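You operate a simulated robot arm through the tools that you are given. There is no shell and no other tool. Be economical: measure what you need, move in short steps, check, and stop when the job is done.

The job below is to be done with a simulated two-armed robot. You get a single attempt, and the scene is never put back.

## Task
Wipe up the spill on the laundry counter top with the striped cloth and put it back.

Only the result counts: the job must be done as asked and must still hold three seconds after the hand-in. Knocking over, shifting, dropping, spilling or breaking anything else fails it. Flat cloth is picked up by pressing the open fingertips on it (5 to 10 N) and closing them slowly along it; thin cloth reads only 2 to 8 mm in the jaws.

## Robot
Two 6-joint arms with two-finger grippers on one trunk, on a base that drives. Base frame: it is fixed to the floor where the robot stands at the start and does not move with it; the origin is under the middle of the robot, x ahead of it, y to its left, z up; the surface under the hand at the start is at about z = 900. Readings come in mm, degrees, newtons and seconds.
The left shoulder is at the start at [30, 178, 1013], the right one opposite. With the tool pointing down near the work surface each hand reaches from about 280 to 840 mm from the robot's upright axis, wherever it stands, measured 20 degrees to its own side. Payload 2.54 kg a hand.
The TCP of each hand is the grasp point between the finger pads, 30 mm short of the fingertips. In the tool frame z runs along the fingers and y along their closing line. Largest opening 116 mm; the body of the gripper starts 95 mm behind the TCP.
Orientation is that of the tool frame in the base frame, as a unit quaternion [w, x, y, z]. With the fingers straight down and closing along the base's y, the tool's x points along the base's -x, its y along +y and its z along -z.

## Interface
- The arms move only by the tool apply_moves. It takes "left_steps", "right_steps" or both (then of equal length, played together; a hand with none holds still); each is a list that holds one entry, the list of rows, each a list of 7 numbers: the finger opening in mm, from 0 to 116, then the shift along the tool's x, y, z in mm, then the turn, a rotation vector about the tool's x, y, z in degrees. In form: [[[hand, x, y, z, rx, ry, rz], ...]]. A call has 1 to 12 rows; each row is the pose to reach, as a shift and turn from the pose commanded when the call began, along the tool's axes at that moment. Each row takes 0.2 s and may step no farther than 50 mm and 8.6 degrees from the row before; otherwise, or with a gripper value out of range, the whole call is refused. A pose out of reach is approached as far as the arm can. The call stops where the force on the tool passes 40 N (or 10 N more than at its start, if that is more) or the arm is blocked; 0.2 s more then pass. The fingers move at their own pace (about 153 mm/s each) and stop on an object; they squeeze with about 44 N. The grip force told is the motor's: it shows also when the fingers shut on nothing. Time passes only in rows, and 0.2 s behind the last, so rows that repeat a pose let the fingers close. It gives the time, the measured TCP pose, the force on the tool (base axes), the opening and the grip force at its end, in the units of the frame above (readings bear some noise), with the torque about the TCP (base axes, N m) and any sound that the robot's microphone picked up.
- Cameras (640 x 400 px; columns grow to the right, rows downward): "scene" is now at [48.1, -2, 1731.8]; the picture's right is [-0.03, -1.00, 0.00], its down [-0.79, 0.02, -0.62] and it looks along [0.62, -0.02, -0.79] (base axes); focal length 286 px, centre (320, 200). "left" rides on the left gripper at [69, 15, -122] in its tool frame; the picture's right is [-0.21, 0.98, 0.00], its down [-0.83, -0.18, -0.53] and it looks along [-0.52, -0.11, 0.85] (tool axes); focal length 251 px, centre (320, 200). "right" rides on the right gripper at [69, -15, -122] in its tool frame; the picture's right is [0.21, 0.98, 0.00], its down [-0.83, 0.18, -0.53] and it looks along [-0.52, 0.11, 0.85] (tool axes); focal length 251 px, centre (320, 200). There is no depth. A picture from a camera that has moved, and an enlarged one, comes with that camera's place and axes in the base frame and with its lens.
- get_image(camera): a new picture of that camera. No time passes.
- lift_body(by): slides the trunk up (or, below 0, down) by that many mm; the arms and the scene camera ride with it, the base frame stays. It gives what a move gives, with no picture.
- drive_base(legs): drives the robot by 1 to 6 legs, each [ahead, left, turn to the left] in mm, mm and degrees, along the robot's own axes; the way and the turn of a leg run together, so that a leg with both is an arc; at most 1500 mm and 180 degrees a leg. The arms and the cameras ride along, it lands a little off, and it stops where it bumps. It gives what a move gives.
- turn_head(pan, tilt): turns the head with the scene camera to pan (to the left, within 143 degrees either way) and tilt (down, from -29 to 69), counted from straight ahead of the robot. It gives what a move gives.
- zoom(camera, box): a new picture of the part [left, top, right, bottom] of that camera's present view, enlarged. No time passes.
- close_job(): hands the job in; it is judged then, once.

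Work in short steps. Places have to be worked out from the pictures, the camera data and where the tool is seen: move nearer, look again, correct. Check each grasp and each placing, and mend what went wrong. You have 120 turns and 100 pictures in all, those below and enlarged ones among them. Open the grippers and draw the arms clear of the work before you hand the job in, unless the task says otherwise; then end with one line.

The tools are called after "Emit:" as name(argument=value, ...) on one line, values as JSON. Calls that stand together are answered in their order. apply_moves: Moves the arms, as the interface text tells. Its arguments: {"type":"object","properties":{"left_steps":{"type":"array","items":{"type":"array","items":{"type":"array","items":{"type":"number"}}}},"right_steps":{"type":"array","items":{"type":"array","items":{"type":"array","items":{"type":"number"}}}}},"required":[]} The other tools are called the same way: lift_body (by) slides the trunk up or down; drive_base (legs) drives the base; turn_head (pan, tilt) turns the head that bears the scene camera; get_image (camera) takes a picture; zoom (camera, box) takes an enlarged picture of a part of a camera's view; close_job () hands the job in.

At the start:

```text
time_s: 0.0
left_tcp_pos: [505.8, 313.3, 1125.9]
left_tcp_rot: [0.0, 0.001, 1.0, -0.001]
left_force: [0.1, 0.1, -0.2]
left_ft_torque: [-0.01, -0.01, 0.03]
left_opening: 116.0
left_grasp_force: 0.0
right_tcp_pos: [481.8, -172.0, 1134.4]
right_tcp_rot: [0.0, 0.0, 1.0, 0.0]
right_force: [0.3, 0.5, -0.7]
right_ft_torque: [-0.03, -0.04, -0.02]
right_opening: 116.0
right_grasp_force: 0.1
trunk travel left (down, up): [-225.0, 315.0]
robot x, y, heading: [0.5, -2.6, 0.1]
head pan, tilt: [-1.5, 51.9]
```

scene: 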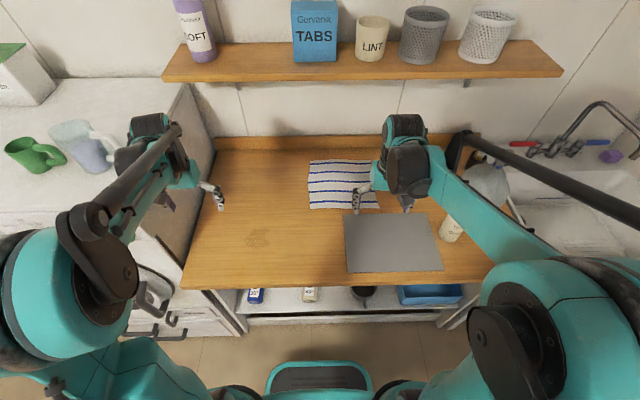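
right: 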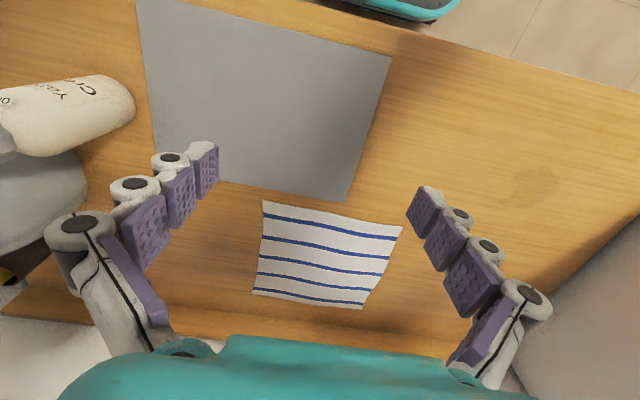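
left: 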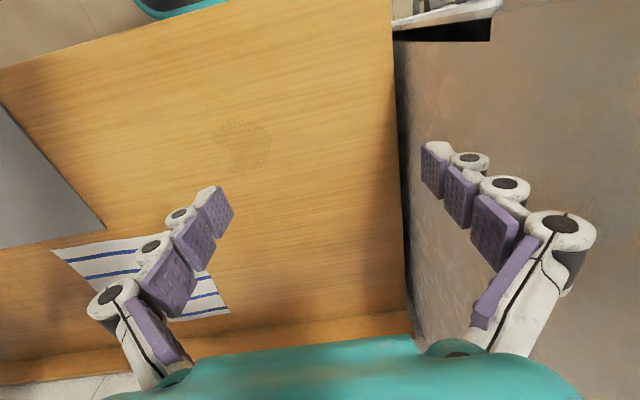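

The spill looks to be at about (549, 189), and the cloth spans roughly x 660–905 and y −238 to 18. I'll zoom in on both before moving.

Emit:
zoom(camera="scene", box=[180, 130, 500, 330])

Emit:
turn_head(pan=0, tilt=20)

Emit:
get_image(camera="scene")

```text
2.00 times, centred on (340, 230) of scene
camera zoom: at [48.1, -2.0, 1731.8], right [-0.03, -1.0, 0.0], down [-0.79, 0.02, -0.62], along [0.62, -0.02, -0.79], focal length 572 px, centre (280, 140)
```

zoom: 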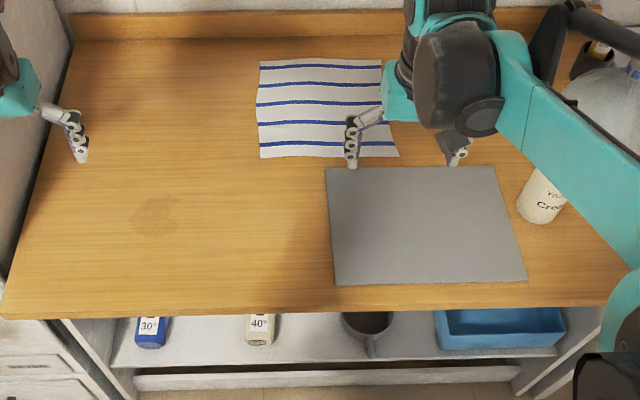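

```text
time_s: 1.0
left_tcp_pos: [505.7, 314.5, 1126.2]
left_tcp_rot: [0.0, 0.0, 1.0, 0.0]
left_force: [-0.7, 0.3, -0.4]
left_ft_torque: [0.0, 0.02, -0.01]
left_opening: 116.0
left_grasp_force: 0.0
right_tcp_pos: [480.4, -171.4, 1134.9]
right_tcp_rot: [0.0, 0.0, 1.0, 0.001]
right_force: [0.9, -0.5, 0.5]
right_ft_torque: [0.03, 0.01, -0.01]
right_opening: 116.0
right_grasp_force: 0.0
trunk travel left (down, up): [-225.0, 315.0]
robot x, y, heading: [1.1, -3.0, -0.2]
head pan, tilt: [0.0, 20.0]
```

```text
95 pictures are left
camera scene: at [66.1, -0.1, 1779.9], right [0.0, -1.0, 0.0], down [-0.34, 0.0, -0.94], along [0.94, 0.0, -0.34], focal length 286 px, centre (320, 200)
```

scene: 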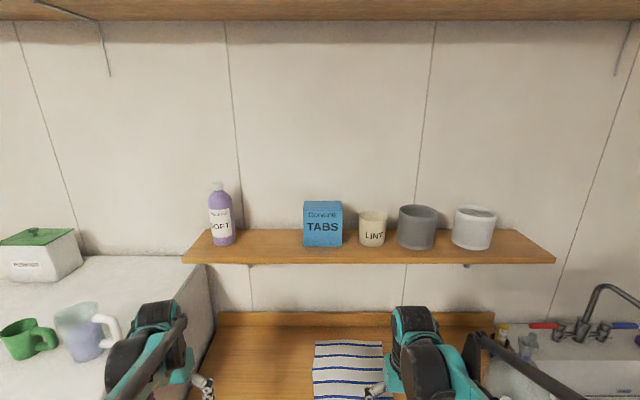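

The cloth measures about 250×250, centred near (784, −113). The shelf's front edge is at about x 850, z 1284. I'll look down for room to drive ahead, and draw the left arm up and back out of the way.

Emit:
turn_head(pan=0, tilt=69)

Emit:
apply_moves(left_steps=[[[116, 30, 0, -20, 0, 0, 0], [116, 60, 0, -40, 0, 0, 0], [116, 90, 0, -60, 0, 0, 0], [116, 120, 0, -80, 0, 0, 0], [116, 150, 0, -100, 0, 0, 0]]])

Emit:
get_image(camera="scene")

```text
time_s: 2.1
left_tcp_pos: [505.4, 313.6, 1126.0]
left_tcp_rot: [0.001, 0.0, 1.0, 0.001]
left_force: [0.2, 0.6, -0.5]
left_ft_torque: [-0.02, 0.0, -0.02]
left_opening: 116.2
left_grasp_force: 0.2
right_tcp_pos: [480.9, -170.5, 1135.0]
right_tcp_rot: [0.0, 0.0, 1.0, -0.001]
right_force: [0.2, -0.1, 0.0]
right_ft_torque: [0.02, 0.0, -0.01]
right_opening: 115.9
right_grasp_force: 0.0
trunk travel left (down, up): [-225.0, 315.0]
robot x, y, heading: [3.1, -1.4, 0.2]
head pan, tilt: [0.0, 68.8]
```

```text
time_s: 3.3
left_tcp_pos: [354.0, 313.5, 1228.4]
left_tcp_rot: [0.001, -0.001, 1.0, -0.001]
left_force: [-0.1, -0.6, 0.3]
left_ft_torque: [0.01, -0.02, -0.01]
left_opening: 115.9
left_grasp_force: 0.0
right_tcp_pos: [480.0, -172.2, 1135.6]
right_tcp_rot: [0.0, 0.0, 1.0, -0.001]
right_force: [-0.1, -0.3, -0.2]
right_ft_torque: [0.02, -0.02, -0.01]
right_opening: 116.1
right_grasp_force: 0.0
trunk travel left (down, up): [-225.0, 315.0]
robot x, y, heading: [-0.8, -4.1, 0.1]
head pan, tilt: [0.0, 68.8]
```

```text
94 pictures are left
camera scene: at [26.9, -0.7, 1712.5], right [0.0, -1.0, 0.0], down [-0.93, 0.0, -0.36], along [0.36, 0.0, -0.93], focal length 286 px, centre (320, 200)
```

scene: 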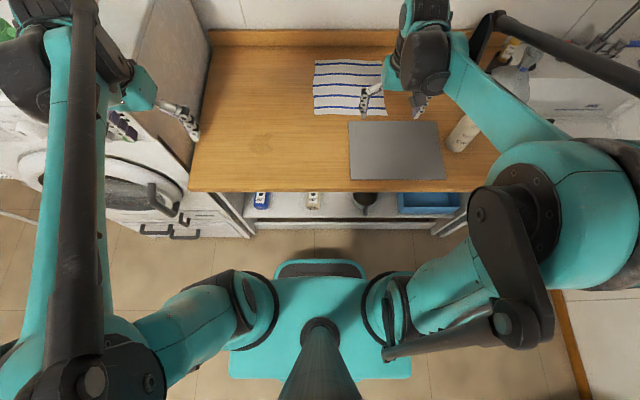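

There is about 200 mm free ahead of the base before the counter plinth. I'll drive 80 mm forward so the right arm reaches the cloth comfortably.

Emit:
drive_base(legs=[[80, 0, 0]])

Emit:
turn_head(pan=0, tilt=50)

```text
time_s: 4.4
left_tcp_pos: [437.4, 314.2, 1226.2]
left_tcp_rot: [-0.001, 0.0, 1.0, -0.001]
left_force: [-0.1, 0.3, -0.6]
left_ft_torque: [0.02, 0.03, -0.02]
left_opening: 116.0
left_grasp_force: 0.0
right_tcp_pos: [562.9, -172.2, 1134.1]
right_tcp_rot: [-0.001, 0.0, 1.0, -0.001]
right_force: [1.0, 0.8, 0.9]
right_ft_torque: [0.01, 0.04, 0.0]
right_opening: 116.1
right_grasp_force: 0.0
trunk travel left (down, up): [-225.0, 315.0]
robot x, y, heading: [82.3, -4.4, 0.2]
head pan, tilt: [0.0, 68.8]
```

```text
time_s: 5.2
left_tcp_pos: [435.9, 314.2, 1226.9]
left_tcp_rot: [-0.001, -0.001, 1.0, -0.001]
left_force: [0.6, 0.3, 0.4]
left_ft_torque: [-0.01, 0.0, 0.01]
left_opening: 116.1
left_grasp_force: 0.0
right_tcp_pos: [561.1, -171.7, 1134.8]
right_tcp_rot: [0.0, 0.0, 1.0, 0.0]
right_force: [-0.6, -0.4, 0.7]
right_ft_torque: [0.02, 0.01, -0.01]
right_opening: 115.9
right_grasp_force: 0.0
trunk travel left (down, up): [-225.0, 315.0]
robot x, y, heading: [78.3, -2.8, 0.1]
head pan, tilt: [0.0, 50.0]
```

Next I bring the right hand over the left part of the cloth, at about (780, −30) with TCP z 1000 and a 50 mm opening.

Emit:
apply_moves(right_steps=[[[100, -36, 24, 20, 0, 0, 0], [80, -72, 47, 42, 0, 0, 0], [60, -109, 71, 65, 0, 0, 0], [50, -146, 95, 90, 0, 0, 0], [50, -182, 118, 112, 0, 0, 0], [50, -219, 142, 135, 0, 0, 0]]])

Emit:
get_image(camera="right")

Emit:
get_image(camera="scene")

```text
refused: row 4 steps farther than a row can; nothing moved
```

```text
93 pictures are left
camera right: at [492.5, -186.8, 1258.0], right [-0.21, 0.98, 0.0], down [0.83, 0.18, 0.53], along [0.52, 0.11, -0.85], focal length 251 px, centre (320, 200)
```

right: 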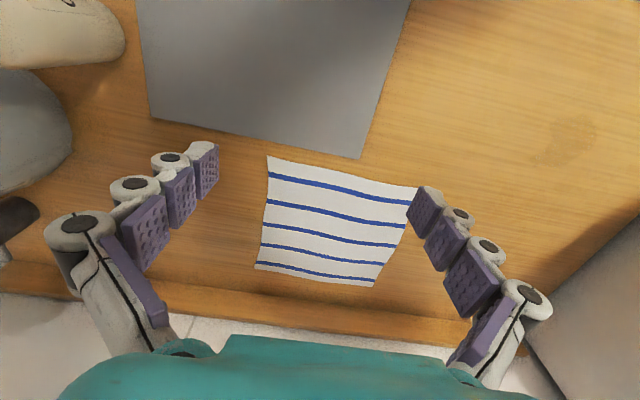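

```text
92 pictures are left
camera scene: at [129.8, -0.1, 1734.3], right [0.0, -1.0, 0.0], down [-0.77, 0.0, -0.64], along [0.64, 0.0, -0.77], focal length 286 px, centre (320, 200)
```

scene: 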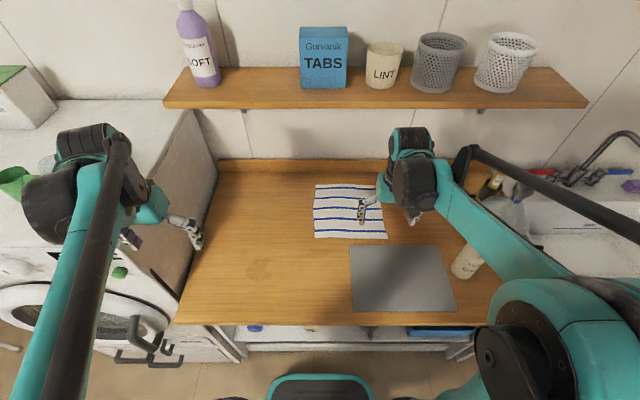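

The right camera agrees on the cloth: its left edge runs from about (655, 11) to (900, 16). I'll send the same move again in smaller rows.

Emit:
apply_moves(right_steps=[[[100, -31, 20, 19, 0, 0, 0], [80, -62, 40, 38, 0, 0, 0], [60, -93, 60, 57, 0, 0, 0], [50, -124, 80, 77, 0, 0, 0], [50, -156, 101, 96, 0, 0, 0], [50, -187, 121, 115, 0, 0, 0], [50, -219, 142, 135, 0, 0, 0]]])

Emit:
get_image(camera="right")

Emit:
get_image(camera="scene")

```text
time_s: 6.8
left_tcp_pos: [436.7, 314.0, 1226.4]
left_tcp_rot: [-0.002, 0.001, 1.0, 0.0]
left_force: [0.6, 0.6, -0.3]
left_ft_torque: [0.01, 0.04, 0.01]
left_opening: 115.9
left_grasp_force: 0.1
right_tcp_pos: [781.7, -29.2, 998.4]
right_tcp_rot: [-0.001, -0.001, 1.0, 0.0]
right_force: [0.6, -0.6, 0.5]
right_ft_torque: [0.01, 0.03, -0.01]
right_opening: 49.9
right_grasp_force: 0.1
trunk travel left (down, up): [-225.0, 315.0]
robot x, y, heading: [80.2, 4.5, 0.2]
head pan, tilt: [0.0, 50.0]
```

```text
91 pictures are left
camera right: at [713.4, -44.4, 1121.3], right [-0.21, 0.98, 0.0], down [0.83, 0.18, 0.53], along [0.52, 0.11, -0.85], focal length 251 px, centre (320, 200)
```

right: 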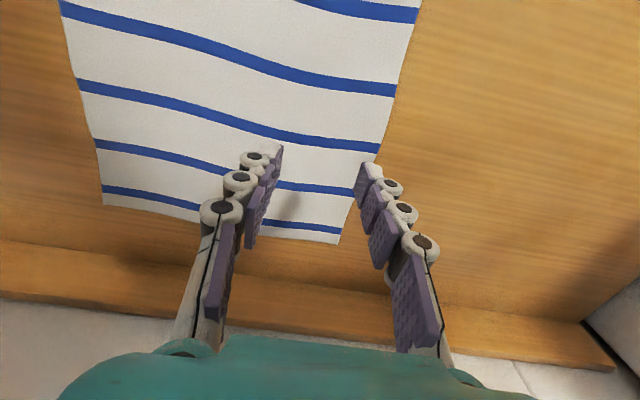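

```text
90 pictures are left
camera scene: at [132.7, 0.7, 1734.3], right [0.0, -1.0, 0.0], down [-0.77, 0.0, -0.64], along [0.64, 0.0, -0.77], focal length 286 px, centre (320, 200)
```

scene: 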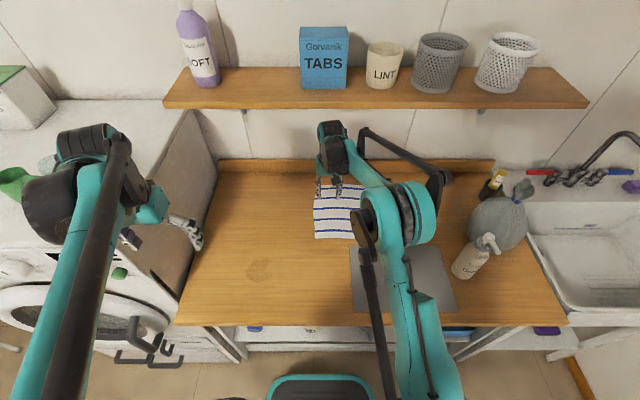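

The fingertips sit over the cloth, with the left finger about 20 mm inside the left edge. I lower to just above the surface.

Emit:
apply_moves(right_steps=[[[50, 0, 5, 25, 0, 0, 0], [50, 0, 5, 45, 0, 0, 0], [50, 0, 5, 58, 0, 0, 0], [50, 0, 5, 64, 0, 0, 0]]])

Emit:
zoom(camera="right", box=[160, 60, 480, 260])

```text
time_s: 7.8
left_tcp_pos: [436.4, 313.8, 1227.0]
left_tcp_rot: [0.0, 0.0, 1.0, 0.0]
left_force: [0.3, 0.4, 0.0]
left_ft_torque: [-0.02, 0.01, 0.01]
left_opening: 115.8
left_grasp_force: 0.0
right_tcp_pos: [780.8, -23.8, 935.9]
right_tcp_rot: [0.0, 0.0, 1.0, -0.001]
right_force: [0.3, 0.5, -0.4]
right_ft_torque: [0.03, 0.03, 0.02]
right_opening: 49.9
right_grasp_force: 0.1
trunk travel left (down, up): [-225.0, 315.0]
robot x, y, heading: [79.4, -1.4, -0.0]
head pan, tilt: [0.0, 50.0]
```

```text
2.00 times, centred on (320, 160) of right
camera zoom: at [712.0, -40.1, 1058.6], right [-0.21, 0.98, 0.0], down [0.83, 0.18, 0.53], along [0.52, 0.11, -0.85], focal length 503 px, centre (320, 280)
```

zoom: 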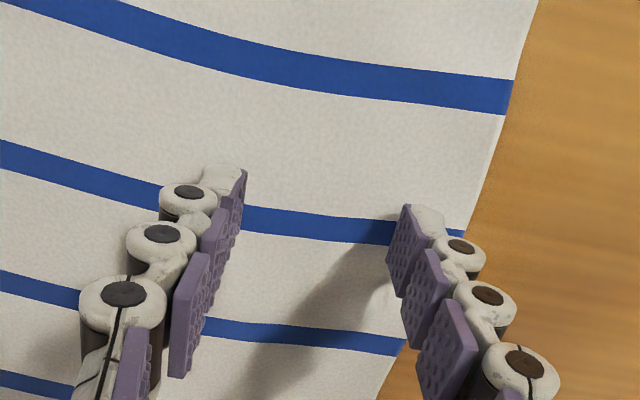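

The tips are a few millimetres above the cloth. I press down in small steps until I read 5–10 N.

Emit:
apply_moves(right_steps=[[[50, 0, 0, 2, 0, 0, 0], [50, 0, 0, 4, 0, 0, 0], [50, 0, 0, 5, 0, 0, 0]]])

```text
time_s: 8.6
left_tcp_pos: [435.1, 313.3, 1227.1]
left_tcp_rot: [0.0, 0.0, 1.0, -0.001]
left_force: [1.0, 0.6, 0.2]
left_ft_torque: [-0.05, -0.01, 0.01]
left_opening: 116.1
left_grasp_force: 0.1
right_tcp_pos: [781.2, -24.1, 931.4]
right_tcp_rot: [0.0, 0.001, 1.0, 0.0]
right_force: [1.1, -0.5, 0.4]
right_ft_torque: [0.02, 0.02, 0.0]
right_opening: 50.1
right_grasp_force: 0.0
trunk travel left (down, up): [-225.0, 315.0]
robot x, y, heading: [79.6, 2.2, -0.2]
head pan, tilt: [0.0, 50.0]
```

There is no contact yet, so I keep lowering a millimetre at a time.

Emit:
apply_moves(right_steps=[[[50, 0, 0, 1, 0, 0, 0], [50, 0, 0, 2, 0, 0, 0]]])

```text
time_s: 9.2
left_tcp_pos: [435.3, 313.9, 1228.1]
left_tcp_rot: [0.001, 0.001, 1.0, 0.0]
left_force: [-0.1, 0.0, 0.4]
left_ft_torque: [-0.01, 0.02, 0.0]
left_opening: 116.1
left_grasp_force: 0.1
right_tcp_pos: [779.9, -24.6, 929.7]
right_tcp_rot: [0.001, 0.001, 1.0, 0.001]
right_force: [3.2, 0.7, 12.1]
right_ft_torque: [0.12, -0.08, -0.05]
right_opening: 48.5
right_grasp_force: 0.0
trunk travel left (down, up): [-225.0, 315.0]
robot x, y, heading: [82.9, 1.4, -0.1]
head pan, tilt: [0.0, 50.0]
```

I read 12 N, so the surface is at about z 900. I ease off 0.5 mm and close slowly along the cloth.

Emit:
apply_moves(right_steps=[[[46, 0, 0, -0.4, 0, 0, 0], [41, 0, 0, -0.4, 0, 0, 0], [36, 0, 0, -0.4, 0, 0, 0], [31, 0, 0, -0.4, 0, 0, 0], [26, 0, 0, -0.4, 0, 0, 0], [21, 0, 0, -0.4, 0, 0, 0], [16, 0, 0, -0.4, 0, 0, 0], [11, 0, 0, -0.4, 0, 0, 0], [6, 0, 0, -0.4, 0, 0, 0], [2, 0, 0, -0.4, 0, 0, 0], [0, 0, 0, -0.4, 0, 0, 0], [0, 0, 0, -0.4, 0, 0, 0]]])

Emit:
get_image(camera="right")

```text
time_s: 11.8
left_tcp_pos: [435.7, 313.2, 1226.9]
left_tcp_rot: [0.0, 0.0, 1.0, 0.0]
left_force: [-0.1, 0.0, 0.1]
left_ft_torque: [0.0, 0.03, -0.01]
left_opening: 115.8
left_grasp_force: 0.1
right_tcp_pos: [780.6, -23.9, 928.6]
right_tcp_rot: [0.0, 0.0, 1.0, 0.0]
right_force: [-0.6, 0.2, 17.0]
right_ft_torque: [0.06, 0.14, 0.03]
right_opening: 1.4
right_grasp_force: 34.0
trunk travel left (down, up): [-225.0, 315.0]
robot x, y, heading: [83.6, -4.1, -0.2]
head pan, tilt: [0.0, 50.0]
```

```text
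88 pictures are left
camera right: at [711.7, -39.9, 1052.3], right [-0.21, 0.98, 0.0], down [0.83, 0.18, 0.53], along [0.52, 0.11, -0.85], focal length 251 px, centre (320, 200)
```

right: 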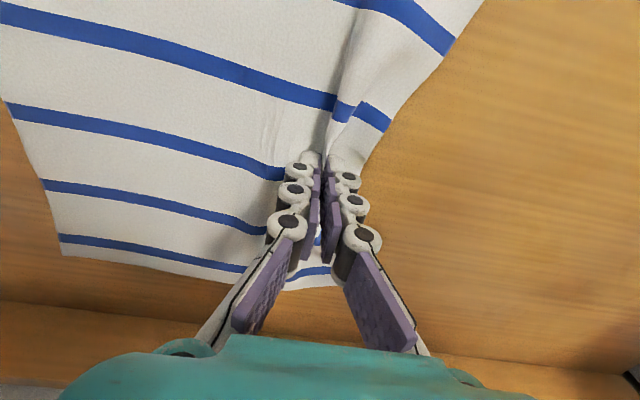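

A ridge is gathered between the fingers, with the opening at 1.4 mm. I lift 30 mm to see whether it holds.

Emit:
apply_moves(right_steps=[[[0, 0, 0, -8, 0, 0, 0], [0, 0, 0, -18, 0, 0, 0], [0, 0, 0, -30, 0, 0, 0]]])

Emit:
get_image(camera="right")

```text
time_s: 12.6
left_tcp_pos: [436.5, 312.6, 1227.7]
left_tcp_rot: [0.001, 0.001, 1.0, 0.0]
left_force: [-0.1, -0.9, 0.1]
left_ft_torque: [0.02, -0.03, 0.05]
left_opening: 115.9
left_grasp_force: 0.0
right_tcp_pos: [780.5, -24.0, 959.1]
right_tcp_rot: [-0.001, -0.001, 1.0, 0.0]
right_force: [1.0, 0.6, -2.4]
right_ft_torque: [-0.07, 0.07, -0.01]
right_opening: 5.4
right_grasp_force: 40.1
trunk travel left (down, up): [-225.0, 315.0]
robot x, y, heading: [80.0, -4.3, 0.2]
head pan, tilt: [0.0, 50.0]
```

```text
87 pictures are left
camera right: at [711.8, -39.5, 1082.5], right [-0.21, 0.98, 0.0], down [0.83, 0.18, 0.53], along [0.52, 0.11, -0.85], focal length 251 px, centre (320, 200)
```

right: 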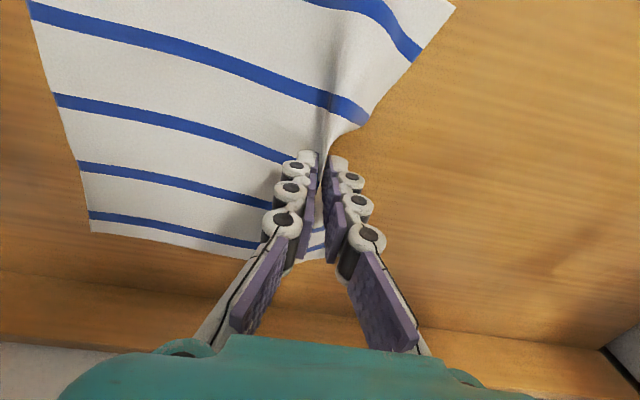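

The cloth is held, at 5.4 mm. I drag it low to the left, clear of the mat, with the cloth trailing behind.

Emit:
apply_moves(right_steps=[[[0, 0, 20, 0, 0, 0, 0], [0, 0, 45, 3, 0, 0, 0], [0, 0, 70, 6, 0, 0, 0], [0, 0, 95, 10, 0, 0, 0], [0, 0, 120, 10, 0, 0, 0], [0, 0, 145, 10, 0, 0, 0], [0, 0, 170, 10, 0, 0, 0], [0, 0, 195, 10, 0, 0, 0], [0, 0, 220, 10, 0, 0, 0], [0, 0, 240, 10, 0, 0, 0]]])

Emit:
get_image(camera="scene")

```text
time_s: 14.8
left_tcp_pos: [436.7, 314.3, 1226.2]
left_tcp_rot: [0.0, -0.001, 1.0, -0.001]
left_force: [-0.3, 0.3, 0.0]
left_ft_torque: [0.02, 0.0, -0.02]
left_opening: 116.0
left_grasp_force: 0.0
right_tcp_pos: [780.7, 215.7, 948.8]
right_tcp_rot: [0.001, 0.001, 1.0, -0.001]
right_force: [0.3, 1.2, -2.0]
right_ft_torque: [0.0, -0.02, -0.01]
right_opening: 4.2
right_grasp_force: 31.4
trunk travel left (down, up): [-225.0, 315.0]
robot x, y, heading: [81.6, 0.4, -0.1]
head pan, tilt: [0.0, 50.0]
```

```text
86 pictures are left
camera scene: at [130.7, 0.7, 1734.3], right [0.0, -1.0, 0.0], down [-0.77, 0.0, -0.64], along [0.64, 0.0, -0.77], focal length 286 px, centre (320, 200)
```

scene: 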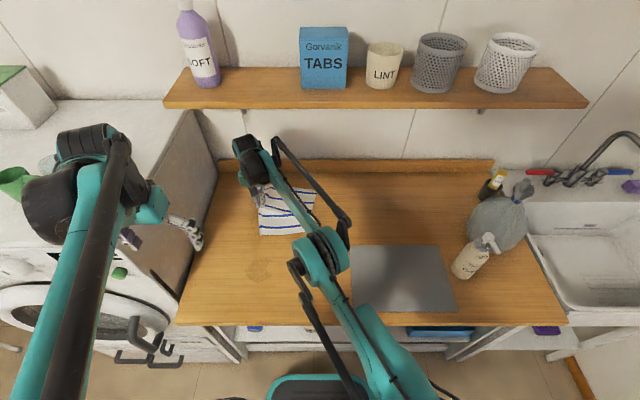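

The cloth trails flat. I raise the left hand clear, then pull the cloth toward the front so that it trails across the spill.

Emit:
apply_moves(left_steps=[[[116, 5, 15, -20, 0, 0, 0], [116, 10, 30, -40, 0, 0, 0], [116, 15, 45, -60, 0, 0, 0], [116, 20, 60, -80, 0, 0, 0], [116, 20, 70, -100, 0, 0, 0], [116, 20, 80, -120, 0, 0, 0]]])

Emit:
apply_moves(right_steps=[[[0, 25, 0, 0, 0, 0, 0], [0, 50, -2, 0, 0, 0, 0], [0, 75, -4, 0, 0, 0, 0], [0, 100, -6, 0, 0, 0, 0], [0, 125, -8, 0, 0, 0, 0], [0, 150, -10, 0, 0, 0, 0], [0, 175, -12, 0, 0, 0, 0], [0, 200, -14, 0, 0, 0, 0], [0, 225, -16, 0, 0, 0, 0], [0, 250, -18, 0, 0, 0, 0]]])

Emit:
get_image(camera="scene")

```text
time_s: 16.2
left_tcp_pos: [417.8, 394.7, 1346.9]
left_tcp_rot: [0.0, 0.001, 1.0, 0.0]
left_force: [-0.1, -0.5, 0.1]
left_ft_torque: [-0.01, 0.03, -0.01]
left_opening: 115.9
left_grasp_force: 0.1
right_tcp_pos: [780.8, 216.3, 950.2]
right_tcp_rot: [0.0, 0.0, 1.0, 0.001]
right_force: [-0.7, 0.1, -2.0]
right_ft_torque: [0.0, 0.03, 0.0]
right_opening: 5.5
right_grasp_force: 34.0
trunk travel left (down, up): [-225.0, 315.0]
robot x, y, heading: [81.6, 2.3, 0.0]
head pan, tilt: [0.0, 50.0]
```

```text
time_s: 18.4
left_tcp_pos: [416.0, 395.0, 1346.9]
left_tcp_rot: [0.0, 0.0, 1.0, 0.0]
left_force: [-0.2, 0.2, -0.2]
left_ft_torque: [0.0, -0.03, -0.02]
left_opening: 116.2
left_grasp_force: 0.1
right_tcp_pos: [529.3, 197.7, 949.7]
right_tcp_rot: [-0.001, -0.001, 1.0, 0.0]
right_force: [-1.0, 0.3, 1.7]
right_ft_torque: [-0.01, 0.04, -0.04]
right_opening: 0.0
right_grasp_force: 25.9
trunk travel left (down, up): [-225.0, 315.0]
robot x, y, heading: [76.8, -0.4, 0.1]
head pan, tilt: [0.0, 50.0]
```

```text
85 pictures are left
camera scene: at [129.4, -0.1, 1734.4], right [0.0, -1.0, 0.0], down [-0.77, 0.0, -0.64], along [0.64, 0.0, -0.77], focal length 286 px, centre (320, 200)
```

scene: 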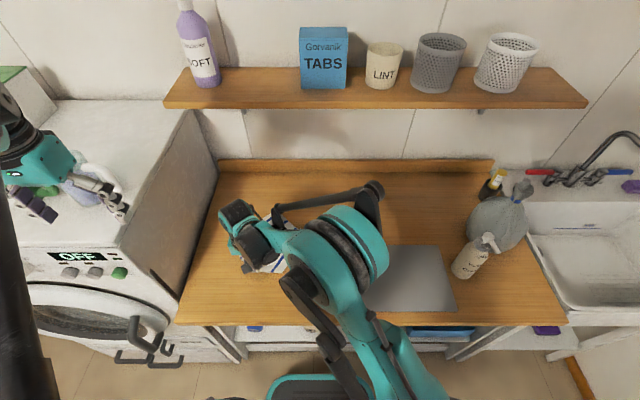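

The opening reads 0, so the cloth may have slipped out. I check with the right camera.

Emit:
get_image(camera="right")

Emit:
get_image(camera="left")

```text
84 pictures are left
camera right: at [460.9, 181.8, 1072.6], right [-0.21, 0.98, 0.0], down [0.83, 0.18, 0.53], along [0.52, 0.11, -0.85], focal length 251 px, centre (320, 200)
```

right: 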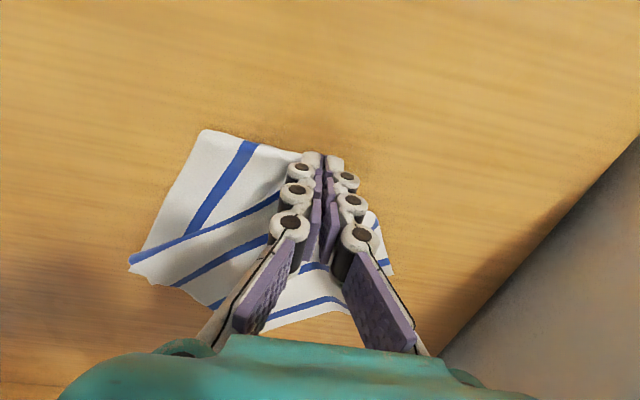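

```text
83 pictures are left
camera left: at [347.8, 410.2, 1469.3], right [0.21, 0.98, 0.0], down [0.83, -0.18, 0.53], along [0.52, -0.11, -0.85], focal length 251 px, centre (320, 200)
```

left: 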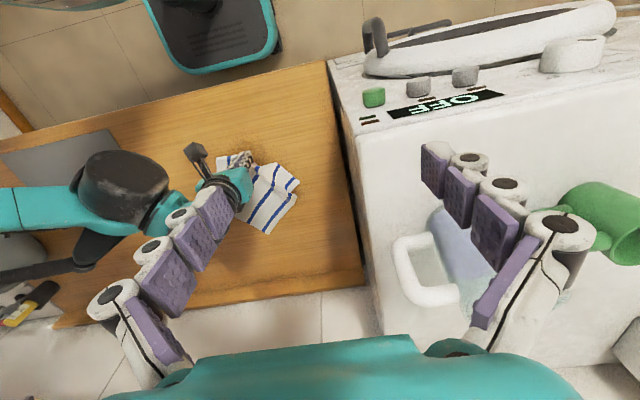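

The left camera gives a good overview. I lift the right hand 40 mm to see whether the cloth comes with it.

Emit:
apply_moves(right_steps=[[[0, 0, 0, -20, 0, 0, 0], [0, 0, 0, -40, 0, 0, 0]]])

Emit:
get_image(camera="right")

Emit:
zoom(camera="left", box=[160, 100, 352, 250])

```text
time_s: 19.0
left_tcp_pos: [416.1, 395.1, 1345.1]
left_tcp_rot: [0.0, 0.0, 1.0, 0.001]
left_force: [0.2, 0.2, 0.1]
left_ft_torque: [0.01, -0.01, 0.01]
left_opening: 116.1
left_grasp_force: 0.0
right_tcp_pos: [532.0, 198.4, 989.9]
right_tcp_rot: [0.0, 0.0, 1.0, 0.001]
right_force: [-0.5, 0.5, 0.6]
right_ft_torque: [0.01, -0.02, 0.05]
right_opening: 3.3
right_grasp_force: 29.9
trunk travel left (down, up): [-225.0, 315.0]
robot x, y, heading: [80.5, -1.4, -0.0]
head pan, tilt: [0.0, 50.0]
```

```text
82 pictures are left
camera right: at [462.1, 182.3, 1112.4], right [-0.21, 0.98, 0.0], down [0.83, 0.18, 0.53], along [0.52, 0.11, -0.85], focal length 251 px, centre (320, 200)
```

right: 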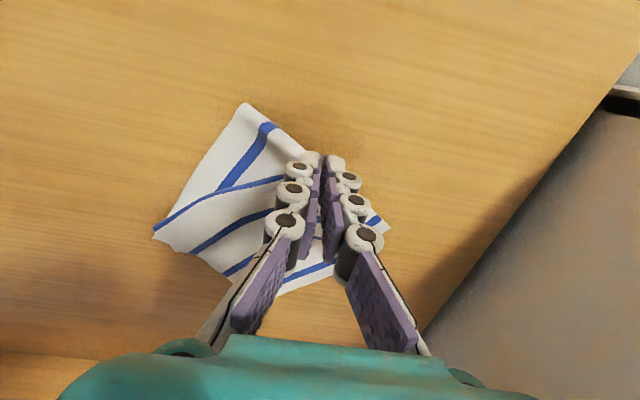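

```text
2.67 times, centred on (256, 175) of left
camera zoom: at [348.6, 410.3, 1469.1], right [0.21, 0.98, 0.0], down [0.83, -0.18, 0.53], along [0.52, -0.11, -0.85], focal length 670 px, centre (491, 267)
```

zoom: 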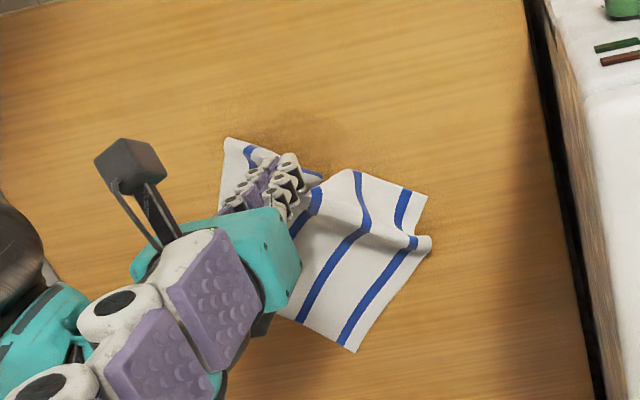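

The cloth appears to have slipped out, and it now lies partly folded at the spill. I move the right hand aside for a clear view from the left camera.

Emit:
apply_moves(right_steps=[[[20, 0, -20, -40, 0, 0, 0], [60, 0, -60, -60, 0, 0, 0], [60, 0, -105, -80, 0, 0, 0], [60, 0, -150, -100, 0, 0, 0], [60, 0, -195, -100, 0, 0, 0], [60, 0, -240, -100, 0, 0, 0]]])

Emit:
zoom(camera="left", box=[160, 100, 352, 250])

Emit:
zoom(camera="scene", box=[160, 150, 352, 300])

```text
time_s: 20.4
left_tcp_pos: [416.4, 393.2, 1348.0]
left_tcp_rot: [0.0, 0.0, 1.0, 0.001]
left_force: [-0.3, 0.4, 0.5]
left_ft_torque: [0.04, -0.02, 0.01]
left_opening: 115.8
left_grasp_force: 0.2
right_tcp_pos: [530.4, -44.1, 1087.9]
right_tcp_rot: [-0.001, 0.0, 1.0, 0.001]
right_force: [-0.8, -0.5, 0.0]
right_ft_torque: [0.06, -0.04, 0.01]
right_opening: 60.1
right_grasp_force: 0.2
trunk travel left (down, up): [-225.0, 315.0]
robot x, y, heading: [79.0, 1.9, -0.0]
head pan, tilt: [0.0, 50.0]
```

```text
2.67 times, centred on (256, 175) of left
camera zoom: at [348.0, 408.9, 1469.7], right [0.21, 0.98, 0.0], down [0.83, -0.18, 0.53], along [0.52, -0.11, -0.85], focal length 670 px, centre (491, 267)
```

zoom: 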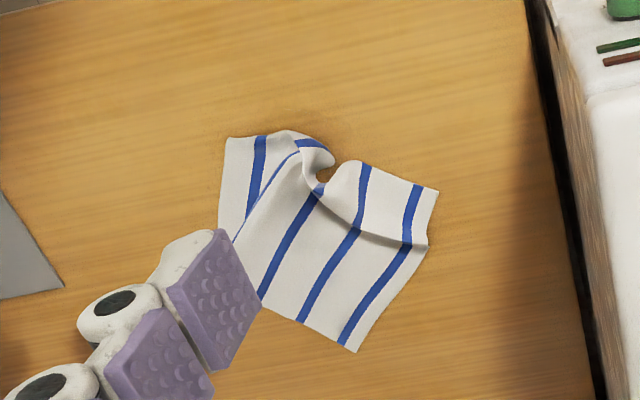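

```text
2.67 times, centred on (256, 225) of scene
camera zoom: at [129.8, -1.7, 1734.4], right [0.0, -1.0, 0.0], down [-0.77, 0.0, -0.64], along [0.64, 0.0, -0.77], focal length 762 px, centre (491, 133)
```

zoom: 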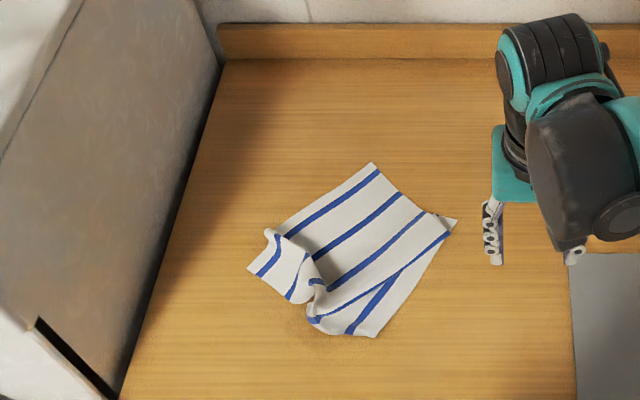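

The cloth lies mostly flat, covering the far part of the spill, with the pinched ridge at about (581, 213). I'll regrip it deeper around (605, 195) with an 80 mm opening, then wipe with the bundle.

Emit:
apply_moves(right_steps=[[[80, -12, 40, 0, 0, 0, 0], [80, -25, 80, 10, 0, 0, 0], [80, -37, 120, 20, 0, 0, 0], [80, -50, 160, 40, 0, 0, 0], [80, -62, 200, 60, 0, 0, 0], [80, -75, 239, 80, 0, 0, 0], [80, -75, 239, 110, 0, 0, 0], [80, -75, 239, 140, 0, 0, 0], [80, -75, 239, 152, 0, 0, 0]]])

Emit:
get_image(camera="right")

Emit:
zoom(camera="left", box=[160, 100, 352, 250])

```text
time_s: 22.4
left_tcp_pos: [417.5, 393.8, 1347.1]
left_tcp_rot: [0.0, 0.0, 1.0, 0.0]
left_force: [-0.8, -1.3, -0.1]
left_ft_torque: [-0.01, -0.02, 0.03]
left_opening: 115.8
left_grasp_force: 0.1
right_tcp_pos: [605.4, 196.0, 937.0]
right_tcp_rot: [-0.001, -0.001, 1.0, 0.0]
right_force: [-0.3, -0.7, 0.4]
right_ft_torque: [-0.01, -0.03, 0.02]
right_opening: 79.9
right_grasp_force: 0.0
trunk travel left (down, up): [-225.0, 315.0]
robot x, y, heading: [81.1, 0.6, -0.2]
head pan, tilt: [0.0, 50.0]
```

```text
78 pictures are left
camera right: at [536.5, 182.1, 1060.1], right [-0.21, 0.98, 0.0], down [0.83, 0.18, 0.53], along [0.52, 0.11, -0.85], focal length 251 px, centre (320, 200)
```

right: 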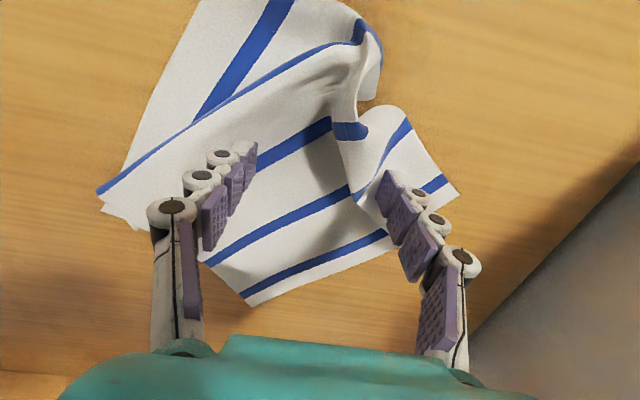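

```text
2.67 times, centred on (256, 175) of left
camera zoom: at [348.4, 410.1, 1469.3], right [0.21, 0.98, 0.0], down [0.83, -0.18, 0.53], along [0.52, -0.11, -0.85], focal length 670 px, centre (491, 267)
```

zoom: 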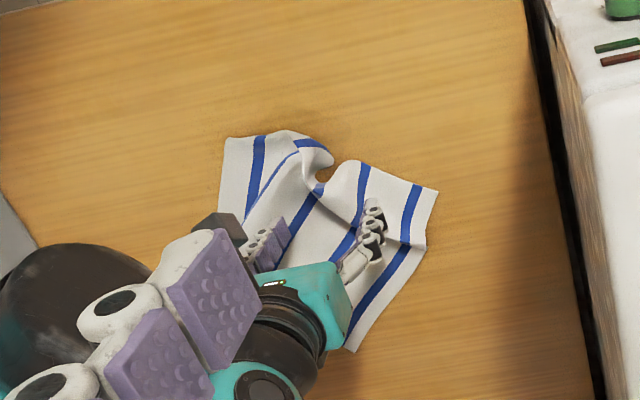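

The fingers straddle the ridge with both tips over cloth. I press down gently to contact.

Emit:
apply_moves(right_steps=[[[80, 0, 0, 3, 0, 0, 0], [80, 0, 0, 5, 0, 0, 0], [80, 0, 0, 6.5, 0, 0, 0], [80, 0, 0, 7.3, 0, 0, 0]]])

```text
time_s: 23.4
left_tcp_pos: [416.1, 396.1, 1346.4]
left_tcp_rot: [-0.001, 0.0, 1.0, -0.001]
left_force: [0.1, 0.3, -0.2]
left_ft_torque: [-0.03, -0.04, -0.03]
left_opening: 116.0
left_grasp_force: 0.0
right_tcp_pos: [604.9, 196.8, 930.6]
right_tcp_rot: [0.001, 0.0, 1.0, 0.0]
right_force: [-0.3, -1.0, 0.4]
right_ft_torque: [0.01, -0.02, 0.0]
right_opening: 80.1
right_grasp_force: 0.1
trunk travel left (down, up): [-225.0, 315.0]
robot x, y, heading: [82.0, 0.3, -0.0]
head pan, tilt: [0.0, 50.0]
```

There is no contact yet. I go 1.2 mm lower.

Emit:
apply_moves(right_steps=[[[80, 0, 0, 0.7, 0, 0, 0], [80, 0, 0, 1.3, 0, 0, 0]]])

```text
time_s: 24.0
left_tcp_pos: [417.3, 394.1, 1347.2]
left_tcp_rot: [0.0, 0.0, 1.0, 0.001]
left_force: [0.2, 0.3, -0.4]
left_ft_torque: [-0.02, -0.01, -0.01]
left_opening: 115.7
left_grasp_force: 0.0
right_tcp_pos: [605.2, 195.6, 928.4]
right_tcp_rot: [-0.001, 0.0, 1.0, 0.001]
right_force: [-0.5, -1.0, 0.1]
right_ft_torque: [-0.01, -0.01, -0.01]
right_opening: 80.2
right_grasp_force: 0.1
trunk travel left (down, up): [-225.0, 315.0]
robot x, y, heading: [77.1, -2.4, 0.2]
head pan, tilt: [0.0, 50.0]
```

Emit:
apply_moves(right_steps=[[[80, 0, 0, 0.7, 0, 0, 0], [80, 0, 0, 1.3, 0, 0, 0]]])

```text
time_s: 24.6
left_tcp_pos: [416.2, 394.7, 1346.9]
left_tcp_rot: [0.0, -0.001, 1.0, 0.0]
left_force: [-0.5, 0.4, -1.1]
left_ft_torque: [0.01, 0.02, -0.04]
left_opening: 116.3
left_grasp_force: 0.1
right_tcp_pos: [605.6, 196.6, 927.5]
right_tcp_rot: [-0.001, 0.0, 1.0, 0.0]
right_force: [0.1, 0.2, 0.4]
right_ft_torque: [-0.02, -0.03, -0.02]
right_opening: 80.0
right_grasp_force: 0.0
trunk travel left (down, up): [-225.0, 315.0]
robot x, y, heading: [79.2, -0.1, -0.1]
head pan, tilt: [0.0, 50.0]
```

I'm still reading no force, though the wider opening may shorten the fingertip reach. I continue in small steps.

Emit:
apply_moves(right_steps=[[[80, 0, 0, 0.7, 0, 0, 0], [80, 0, 0, 1.4, 0, 0, 0]]])

Emit:
get_image(camera="right")

```text
time_s: 25.2
left_tcp_pos: [416.3, 394.5, 1347.3]
left_tcp_rot: [0.001, 0.0, 1.0, 0.0]
left_force: [-0.1, 0.5, -0.4]
left_ft_torque: [-0.02, 0.0, -0.01]
left_opening: 116.3
left_grasp_force: 0.0
right_tcp_pos: [605.2, 196.4, 925.2]
right_tcp_rot: [0.0, 0.0, 1.0, 0.0]
right_force: [0.6, 0.3, 0.4]
right_ft_torque: [0.01, 0.0, -0.02]
right_opening: 80.2
right_grasp_force: 0.4
trunk travel left (down, up): [-225.0, 315.0]
robot x, y, heading: [76.9, 0.7, -0.0]
head pan, tilt: [0.0, 50.0]
```

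```text
76 pictures are left
camera right: at [536.8, 181.4, 1049.0], right [-0.21, 0.98, 0.0], down [0.83, 0.18, 0.53], along [0.52, 0.11, -0.85], focal length 251 px, centre (320, 200)
```

right: 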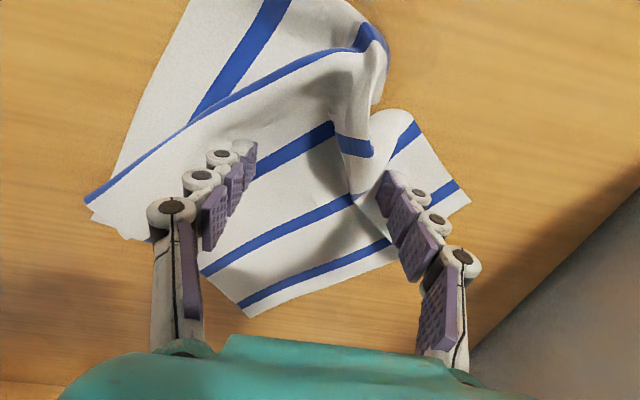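

The finger linkage seems to shorten at wide openings. I rise slightly, narrow to 60 mm and probe again.

Emit:
apply_moves(right_steps=[[[80, 0, 0, -5, 0, 0, 0], [60, 0, 0, -5, 0, 0, 0], [60, 0, 0, -4, 0, 0, 0], [60, 0, 0, -3.2, 0, 0, 0]]])

```text
time_s: 26.2
left_tcp_pos: [416.1, 395.4, 1346.3]
left_tcp_rot: [0.0, 0.001, 1.0, 0.0]
left_force: [-1.3, 0.5, 0.3]
left_ft_torque: [0.01, -0.02, 0.01]
left_opening: 116.0
left_grasp_force: 0.1
right_tcp_pos: [604.7, 196.2, 929.0]
right_tcp_rot: [0.0, 0.0, 1.0, 0.0]
right_force: [-0.2, 0.7, 1.2]
right_ft_torque: [0.04, -0.05, 0.01]
right_opening: 60.3
right_grasp_force: 0.0
trunk travel left (down, up): [-225.0, 315.0]
robot x, y, heading: [79.7, 3.8, -0.1]
head pan, tilt: [0.0, 50.0]
```

Contact is just beginning. I press about 0.8 mm more, then close slowly.

Emit:
apply_moves(right_steps=[[[60, 0, 0, 0.8, 0, 0, 0], [55, 0, 0, 0.8, 0, 0, 0], [50, 0, 0, 0.6, 0, 0, 0], [44, 0, 0, 0.3, 0, 0, 0], [38, 0, 0, 0, 0, 0, 0], [32, 0, 0, -0.3, 0, 0, 0], [26, 0, 0, -0.5, 0, 0, 0], [20, 0, 0, -0.7, 0, 0, 0], [14, 0, 0, -0.7, 0, 0, 0], [8, 0, 0, -0.7, 0, 0, 0], [2, 0, 0, -0.7, 0, 0, 0], [0, 0, 0, -0.7, 0, 0, 0]]])

Emit:
apply_moves(right_steps=[[[0, 0, 0, 0, 0, 0, 0], [0, 0, 0, -10, 0, 0, 0], [0, 0, 0, -30, 0, 0, 0], [0, 0, 0, -50, 0, 0, 0]]])

Emit:
get_image(camera="right")

Emit:
zoom(camera="left", box=[160, 100, 352, 250])

```text
time_s: 28.8
left_tcp_pos: [416.8, 394.9, 1347.3]
left_tcp_rot: [0.0, 0.0, 1.0, 0.0]
left_force: [0.4, 0.7, 0.2]
left_ft_torque: [-0.03, 0.02, -0.01]
left_opening: 116.0
left_grasp_force: 0.1
right_tcp_pos: [605.3, 196.6, 930.0]
right_tcp_rot: [0.0, 0.0, 1.0, 0.001]
right_force: [0.4, 1.1, -2.4]
right_ft_torque: [0.0, 0.02, -0.02]
right_opening: 6.4
right_grasp_force: 36.8
trunk travel left (down, up): [-225.0, 315.0]
robot x, y, heading: [81.8, 0.1, -0.3]
head pan, tilt: [0.0, 50.0]
```

```text
time_s: 29.8
left_tcp_pos: [417.0, 394.8, 1346.3]
left_tcp_rot: [-0.001, 0.0, 1.0, 0.0]
left_force: [-0.2, 0.8, -0.3]
left_ft_torque: [0.03, -0.04, -0.05]
left_opening: 116.3
left_grasp_force: 0.0
right_tcp_pos: [604.5, 197.2, 981.5]
right_tcp_rot: [0.0, 0.001, 1.0, 0.0]
right_force: [-0.2, 0.9, -1.8]
right_ft_torque: [-0.03, 0.02, -0.02]
right_opening: 6.1
right_grasp_force: 36.3
trunk travel left (down, up): [-225.0, 315.0]
robot x, y, heading: [80.6, 2.8, -0.1]
head pan, tilt: [0.0, 50.0]
```

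```text
75 pictures are left
camera right: at [536.7, 181.4, 1103.6], right [-0.21, 0.98, 0.0], down [0.83, 0.18, 0.53], along [0.52, 0.11, -0.85], focal length 251 px, centre (320, 200)
```

right: 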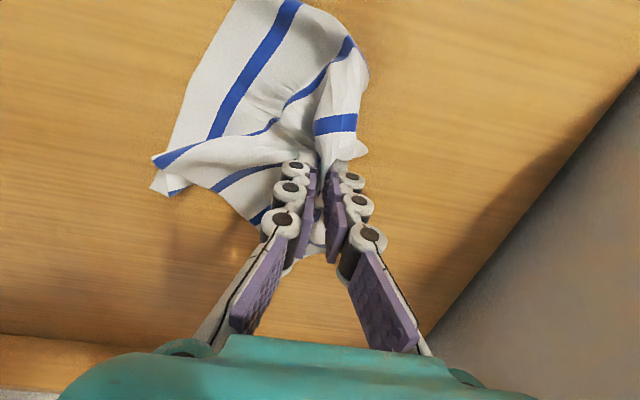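

```text
2.67 times, centred on (256, 175) of left
camera zoom: at [348.2, 410.2, 1469.3], right [0.21, 0.98, 0.0], down [0.83, -0.18, 0.53], along [0.52, -0.11, -0.85], focal length 670 px, centre (491, 267)
```

zoom: 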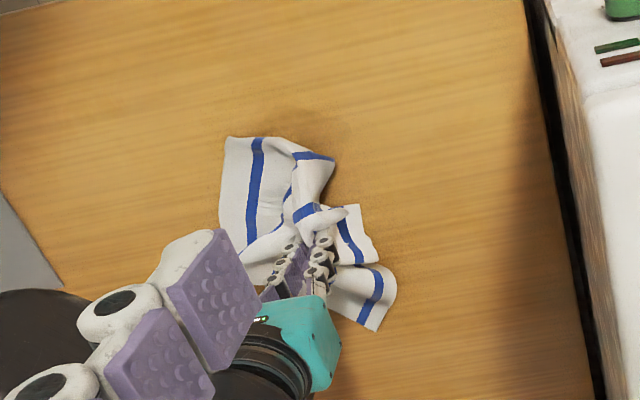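

The grip is firm at 6 mm. I bring the bundle down beside the spill (centre about 541, 193) and press lightly.

Emit:
apply_moves(right_steps=[[[0, 20, -4, 20, 0, 0, 0], [0, 40, -4, 35, 0, 0, 0], [0, 64, -4, 43, 0, 0, 0], [0, 64, -4, 47, 0, 0, 0], [0, 64, -4, 50, 0, 0, 0]]])

```text
time_s: 31.0
left_tcp_pos: [416.1, 392.7, 1347.7]
left_tcp_rot: [0.001, 0.0, 1.0, -0.001]
left_force: [0.7, 0.0, 0.1]
left_ft_torque: [0.01, -0.02, 0.01]
left_opening: 115.9
left_grasp_force: 0.2
right_tcp_pos: [540.4, 192.3, 931.5]
right_tcp_rot: [0.001, 0.0, 1.0, 0.0]
right_force: [1.3, -0.8, 21.1]
right_ft_torque: [-0.09, 0.02, 0.05]
right_opening: 6.1
right_grasp_force: 34.0
trunk travel left (down, up): [-225.0, 315.0]
robot x, y, heading: [77.7, -3.5, -0.2]
head pan, tilt: [0.0, 50.0]
```

I read 21 N, so I ease up about 1 mm and rub in a raster over the spill.

Emit:
apply_moves(right_steps=[[[0, 0, 0, -1, 0, 0, 0], [0, -35, -35, -1, 0, 0, 0], [0, 0, -45, -1, 0, 0, 0], [0, 40, -40, -1, 0, 0, 0], [0, 40, -15, -1, 0, 0, 0], [0, 0, -20, -1, 0, 0, 0], [0, -40, -15, -1, 0, 0, 0], [0, -40, 15, -1, 0, 0, 0], [0, 0, 10, -1, 0, 0, 0], [0, 40, 15, -1, 0, 0, 0], [0, 40, 45, -1, 0, 0, 0], [0, 0, 45, -1, 0, 0, 0]]])

Emit:
zoom(camera="left", box=[160, 100, 352, 250])

```text
time_s: 33.6
left_tcp_pos: [418.4, 394.3, 1346.8]
left_tcp_rot: [0.0, 0.0, 1.0, 0.0]
left_force: [0.0, -0.2, -0.1]
left_ft_torque: [0.05, 0.03, 0.01]
left_opening: 116.2
left_grasp_force: 0.2
right_tcp_pos: [541.3, 237.2, 930.8]
right_tcp_rot: [0.0, 0.0, 1.0, 0.0]
right_force: [1.5, 0.4, 7.8]
right_ft_torque: [0.09, 0.07, -0.02]
right_opening: 3.3
right_grasp_force: 37.6
trunk travel left (down, up): [-225.0, 315.0]
robot x, y, heading: [80.7, 0.6, 0.1]
head pan, tilt: [0.0, 50.0]
```

```text
2.67 times, centred on (256, 175) of left
camera zoom: at [349.6, 409.6, 1469.2], right [0.21, 0.98, 0.0], down [0.83, -0.18, 0.53], along [0.52, -0.11, -0.85], focal length 670 px, centre (491, 267)
```

zoom: 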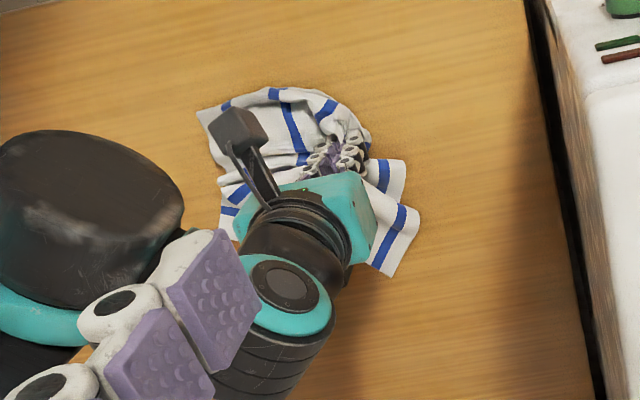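

The force of about 8 N is good and the cloth is still held. I do a second crossing pass back over the area.

Emit:
apply_moves(right_steps=[[[0, -40, 0, 0, 0, 0, 0], [0, -40, -40, 0, 0, 0, 0], [0, -40, -85, 0, 0, 0, 0], [0, -15, -85, 0, 0, 0, 0], [0, -15, -45, 0, 0, 0, 0], [0, -15, 0, 0, 0, 0, 0], [0, 15, 0, 0, 0, 0, 0], [0, 15, -45, 0, 0, 0, 0], [0, 15, -90, 0, 0, 0, 0], [0, 45, -85, 0, 0, 0, 0], [0, 45, -40, 0, 0, 0, 0], [0, 45, 0, 0, 0, 0, 0]]])

Emit:
apply_moves(right_steps=[[[0, 0, -10, -10, 0, 0, 0], [0, -20, -20, -40, 0, 0, 0], [0, -60, -20, -75, 0, 0, 0], [0, -100, -20, -110, 0, 0, 0], [0, -145, -20, -120, 0, 0, 0], [0, -190, -20, -120, 0, 0, 0]]])

Emit:
get_image(camera="scene")

Emit:
zoom(camera="left", box=[160, 100, 352, 250])

```text
time_s: 36.2
left_tcp_pos: [417.7, 395.4, 1347.4]
left_tcp_rot: [0.0, 0.0, 1.0, 0.0]
left_force: [-0.6, 0.1, -0.9]
left_ft_torque: [0.0, -0.01, 0.0]
left_opening: 115.8
left_grasp_force: 0.0
right_tcp_pos: [495.0, 238.1, 931.2]
right_tcp_rot: [0.0, 0.0, 1.0, 0.0]
right_force: [0.2, 8.9, 1.3]
right_ft_torque: [0.47, -0.02, -0.03]
right_opening: 1.6
right_grasp_force: 27.5
trunk travel left (down, up): [-225.0, 315.0]
robot x, y, heading: [79.4, 0.3, 0.0]
head pan, tilt: [0.0, 50.0]
```

```text
refused: row 3 steps farther than a row can; nothing moved
```

```text
72 pictures are left
camera scene: at [129.7, 1.1, 1734.4], right [0.0, -1.0, 0.0], down [-0.77, 0.0, -0.64], along [0.64, 0.0, -0.77], focal length 286 px, centre (320, 200)
```

scene: 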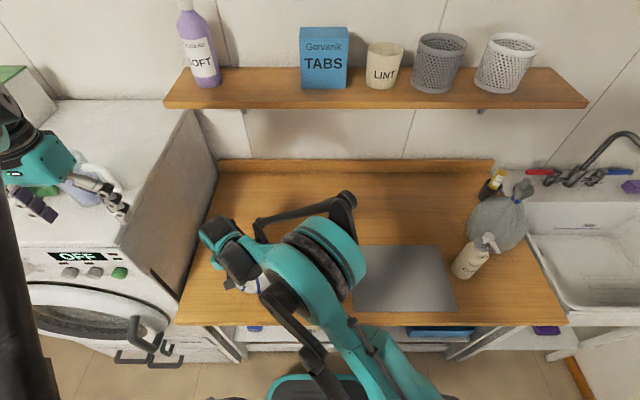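

```text
2.67 times, centred on (256, 175) of left
camera zoom: at [348.1, 411.2, 1469.0], right [0.21, 0.98, 0.0], down [0.83, -0.18, 0.53], along [0.52, -0.12, -0.85], focal length 670 px, centre (491, 267)
```

zoom: 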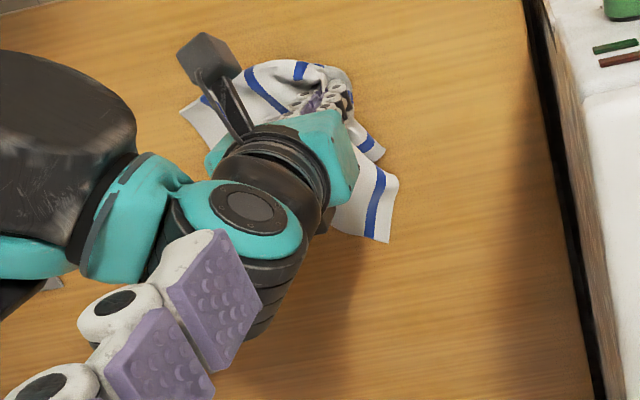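

The opening is down to 1.6 mm, so the cloth may be slipping. I lift gently to check.

Emit:
apply_moves(right_steps=[[[0, 0, -10, -5, 0, 0, 0], [0, 0, -10, -20, 0, 0, 0], [0, 0, -10, -45, 0, 0, 0]]])

Emit:
get_image(camera="right")

```text
time_s: 37.0
left_tcp_pos: [416.3, 393.1, 1346.8]
left_tcp_rot: [0.0, 0.0, 1.0, 0.0]
left_force: [-0.2, -0.3, -0.5]
left_ft_torque: [0.01, -0.01, 0.01]
left_opening: 115.9
left_grasp_force: 0.0
right_tcp_pos: [495.0, 225.5, 976.8]
right_tcp_rot: [0.0, 0.0, 1.0, 0.0]
right_force: [0.0, -0.4, -0.7]
right_ft_torque: [0.01, 0.0, -0.01]
right_opening: 5.1
right_grasp_force: 31.3
trunk travel left (down, up): [-225.0, 315.0]
robot x, y, heading: [80.3, 0.3, -0.2]
head pan, tilt: [0.0, 50.0]
```

```text
70 pictures are left
camera right: at [427.4, 211.2, 1099.1], right [-0.21, 0.98, 0.0], down [0.83, 0.18, 0.53], along [0.52, 0.11, -0.85], focal length 251 px, centre (320, 200)
```

right: 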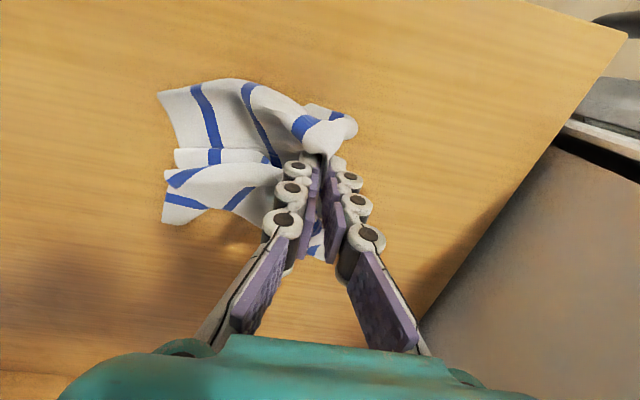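

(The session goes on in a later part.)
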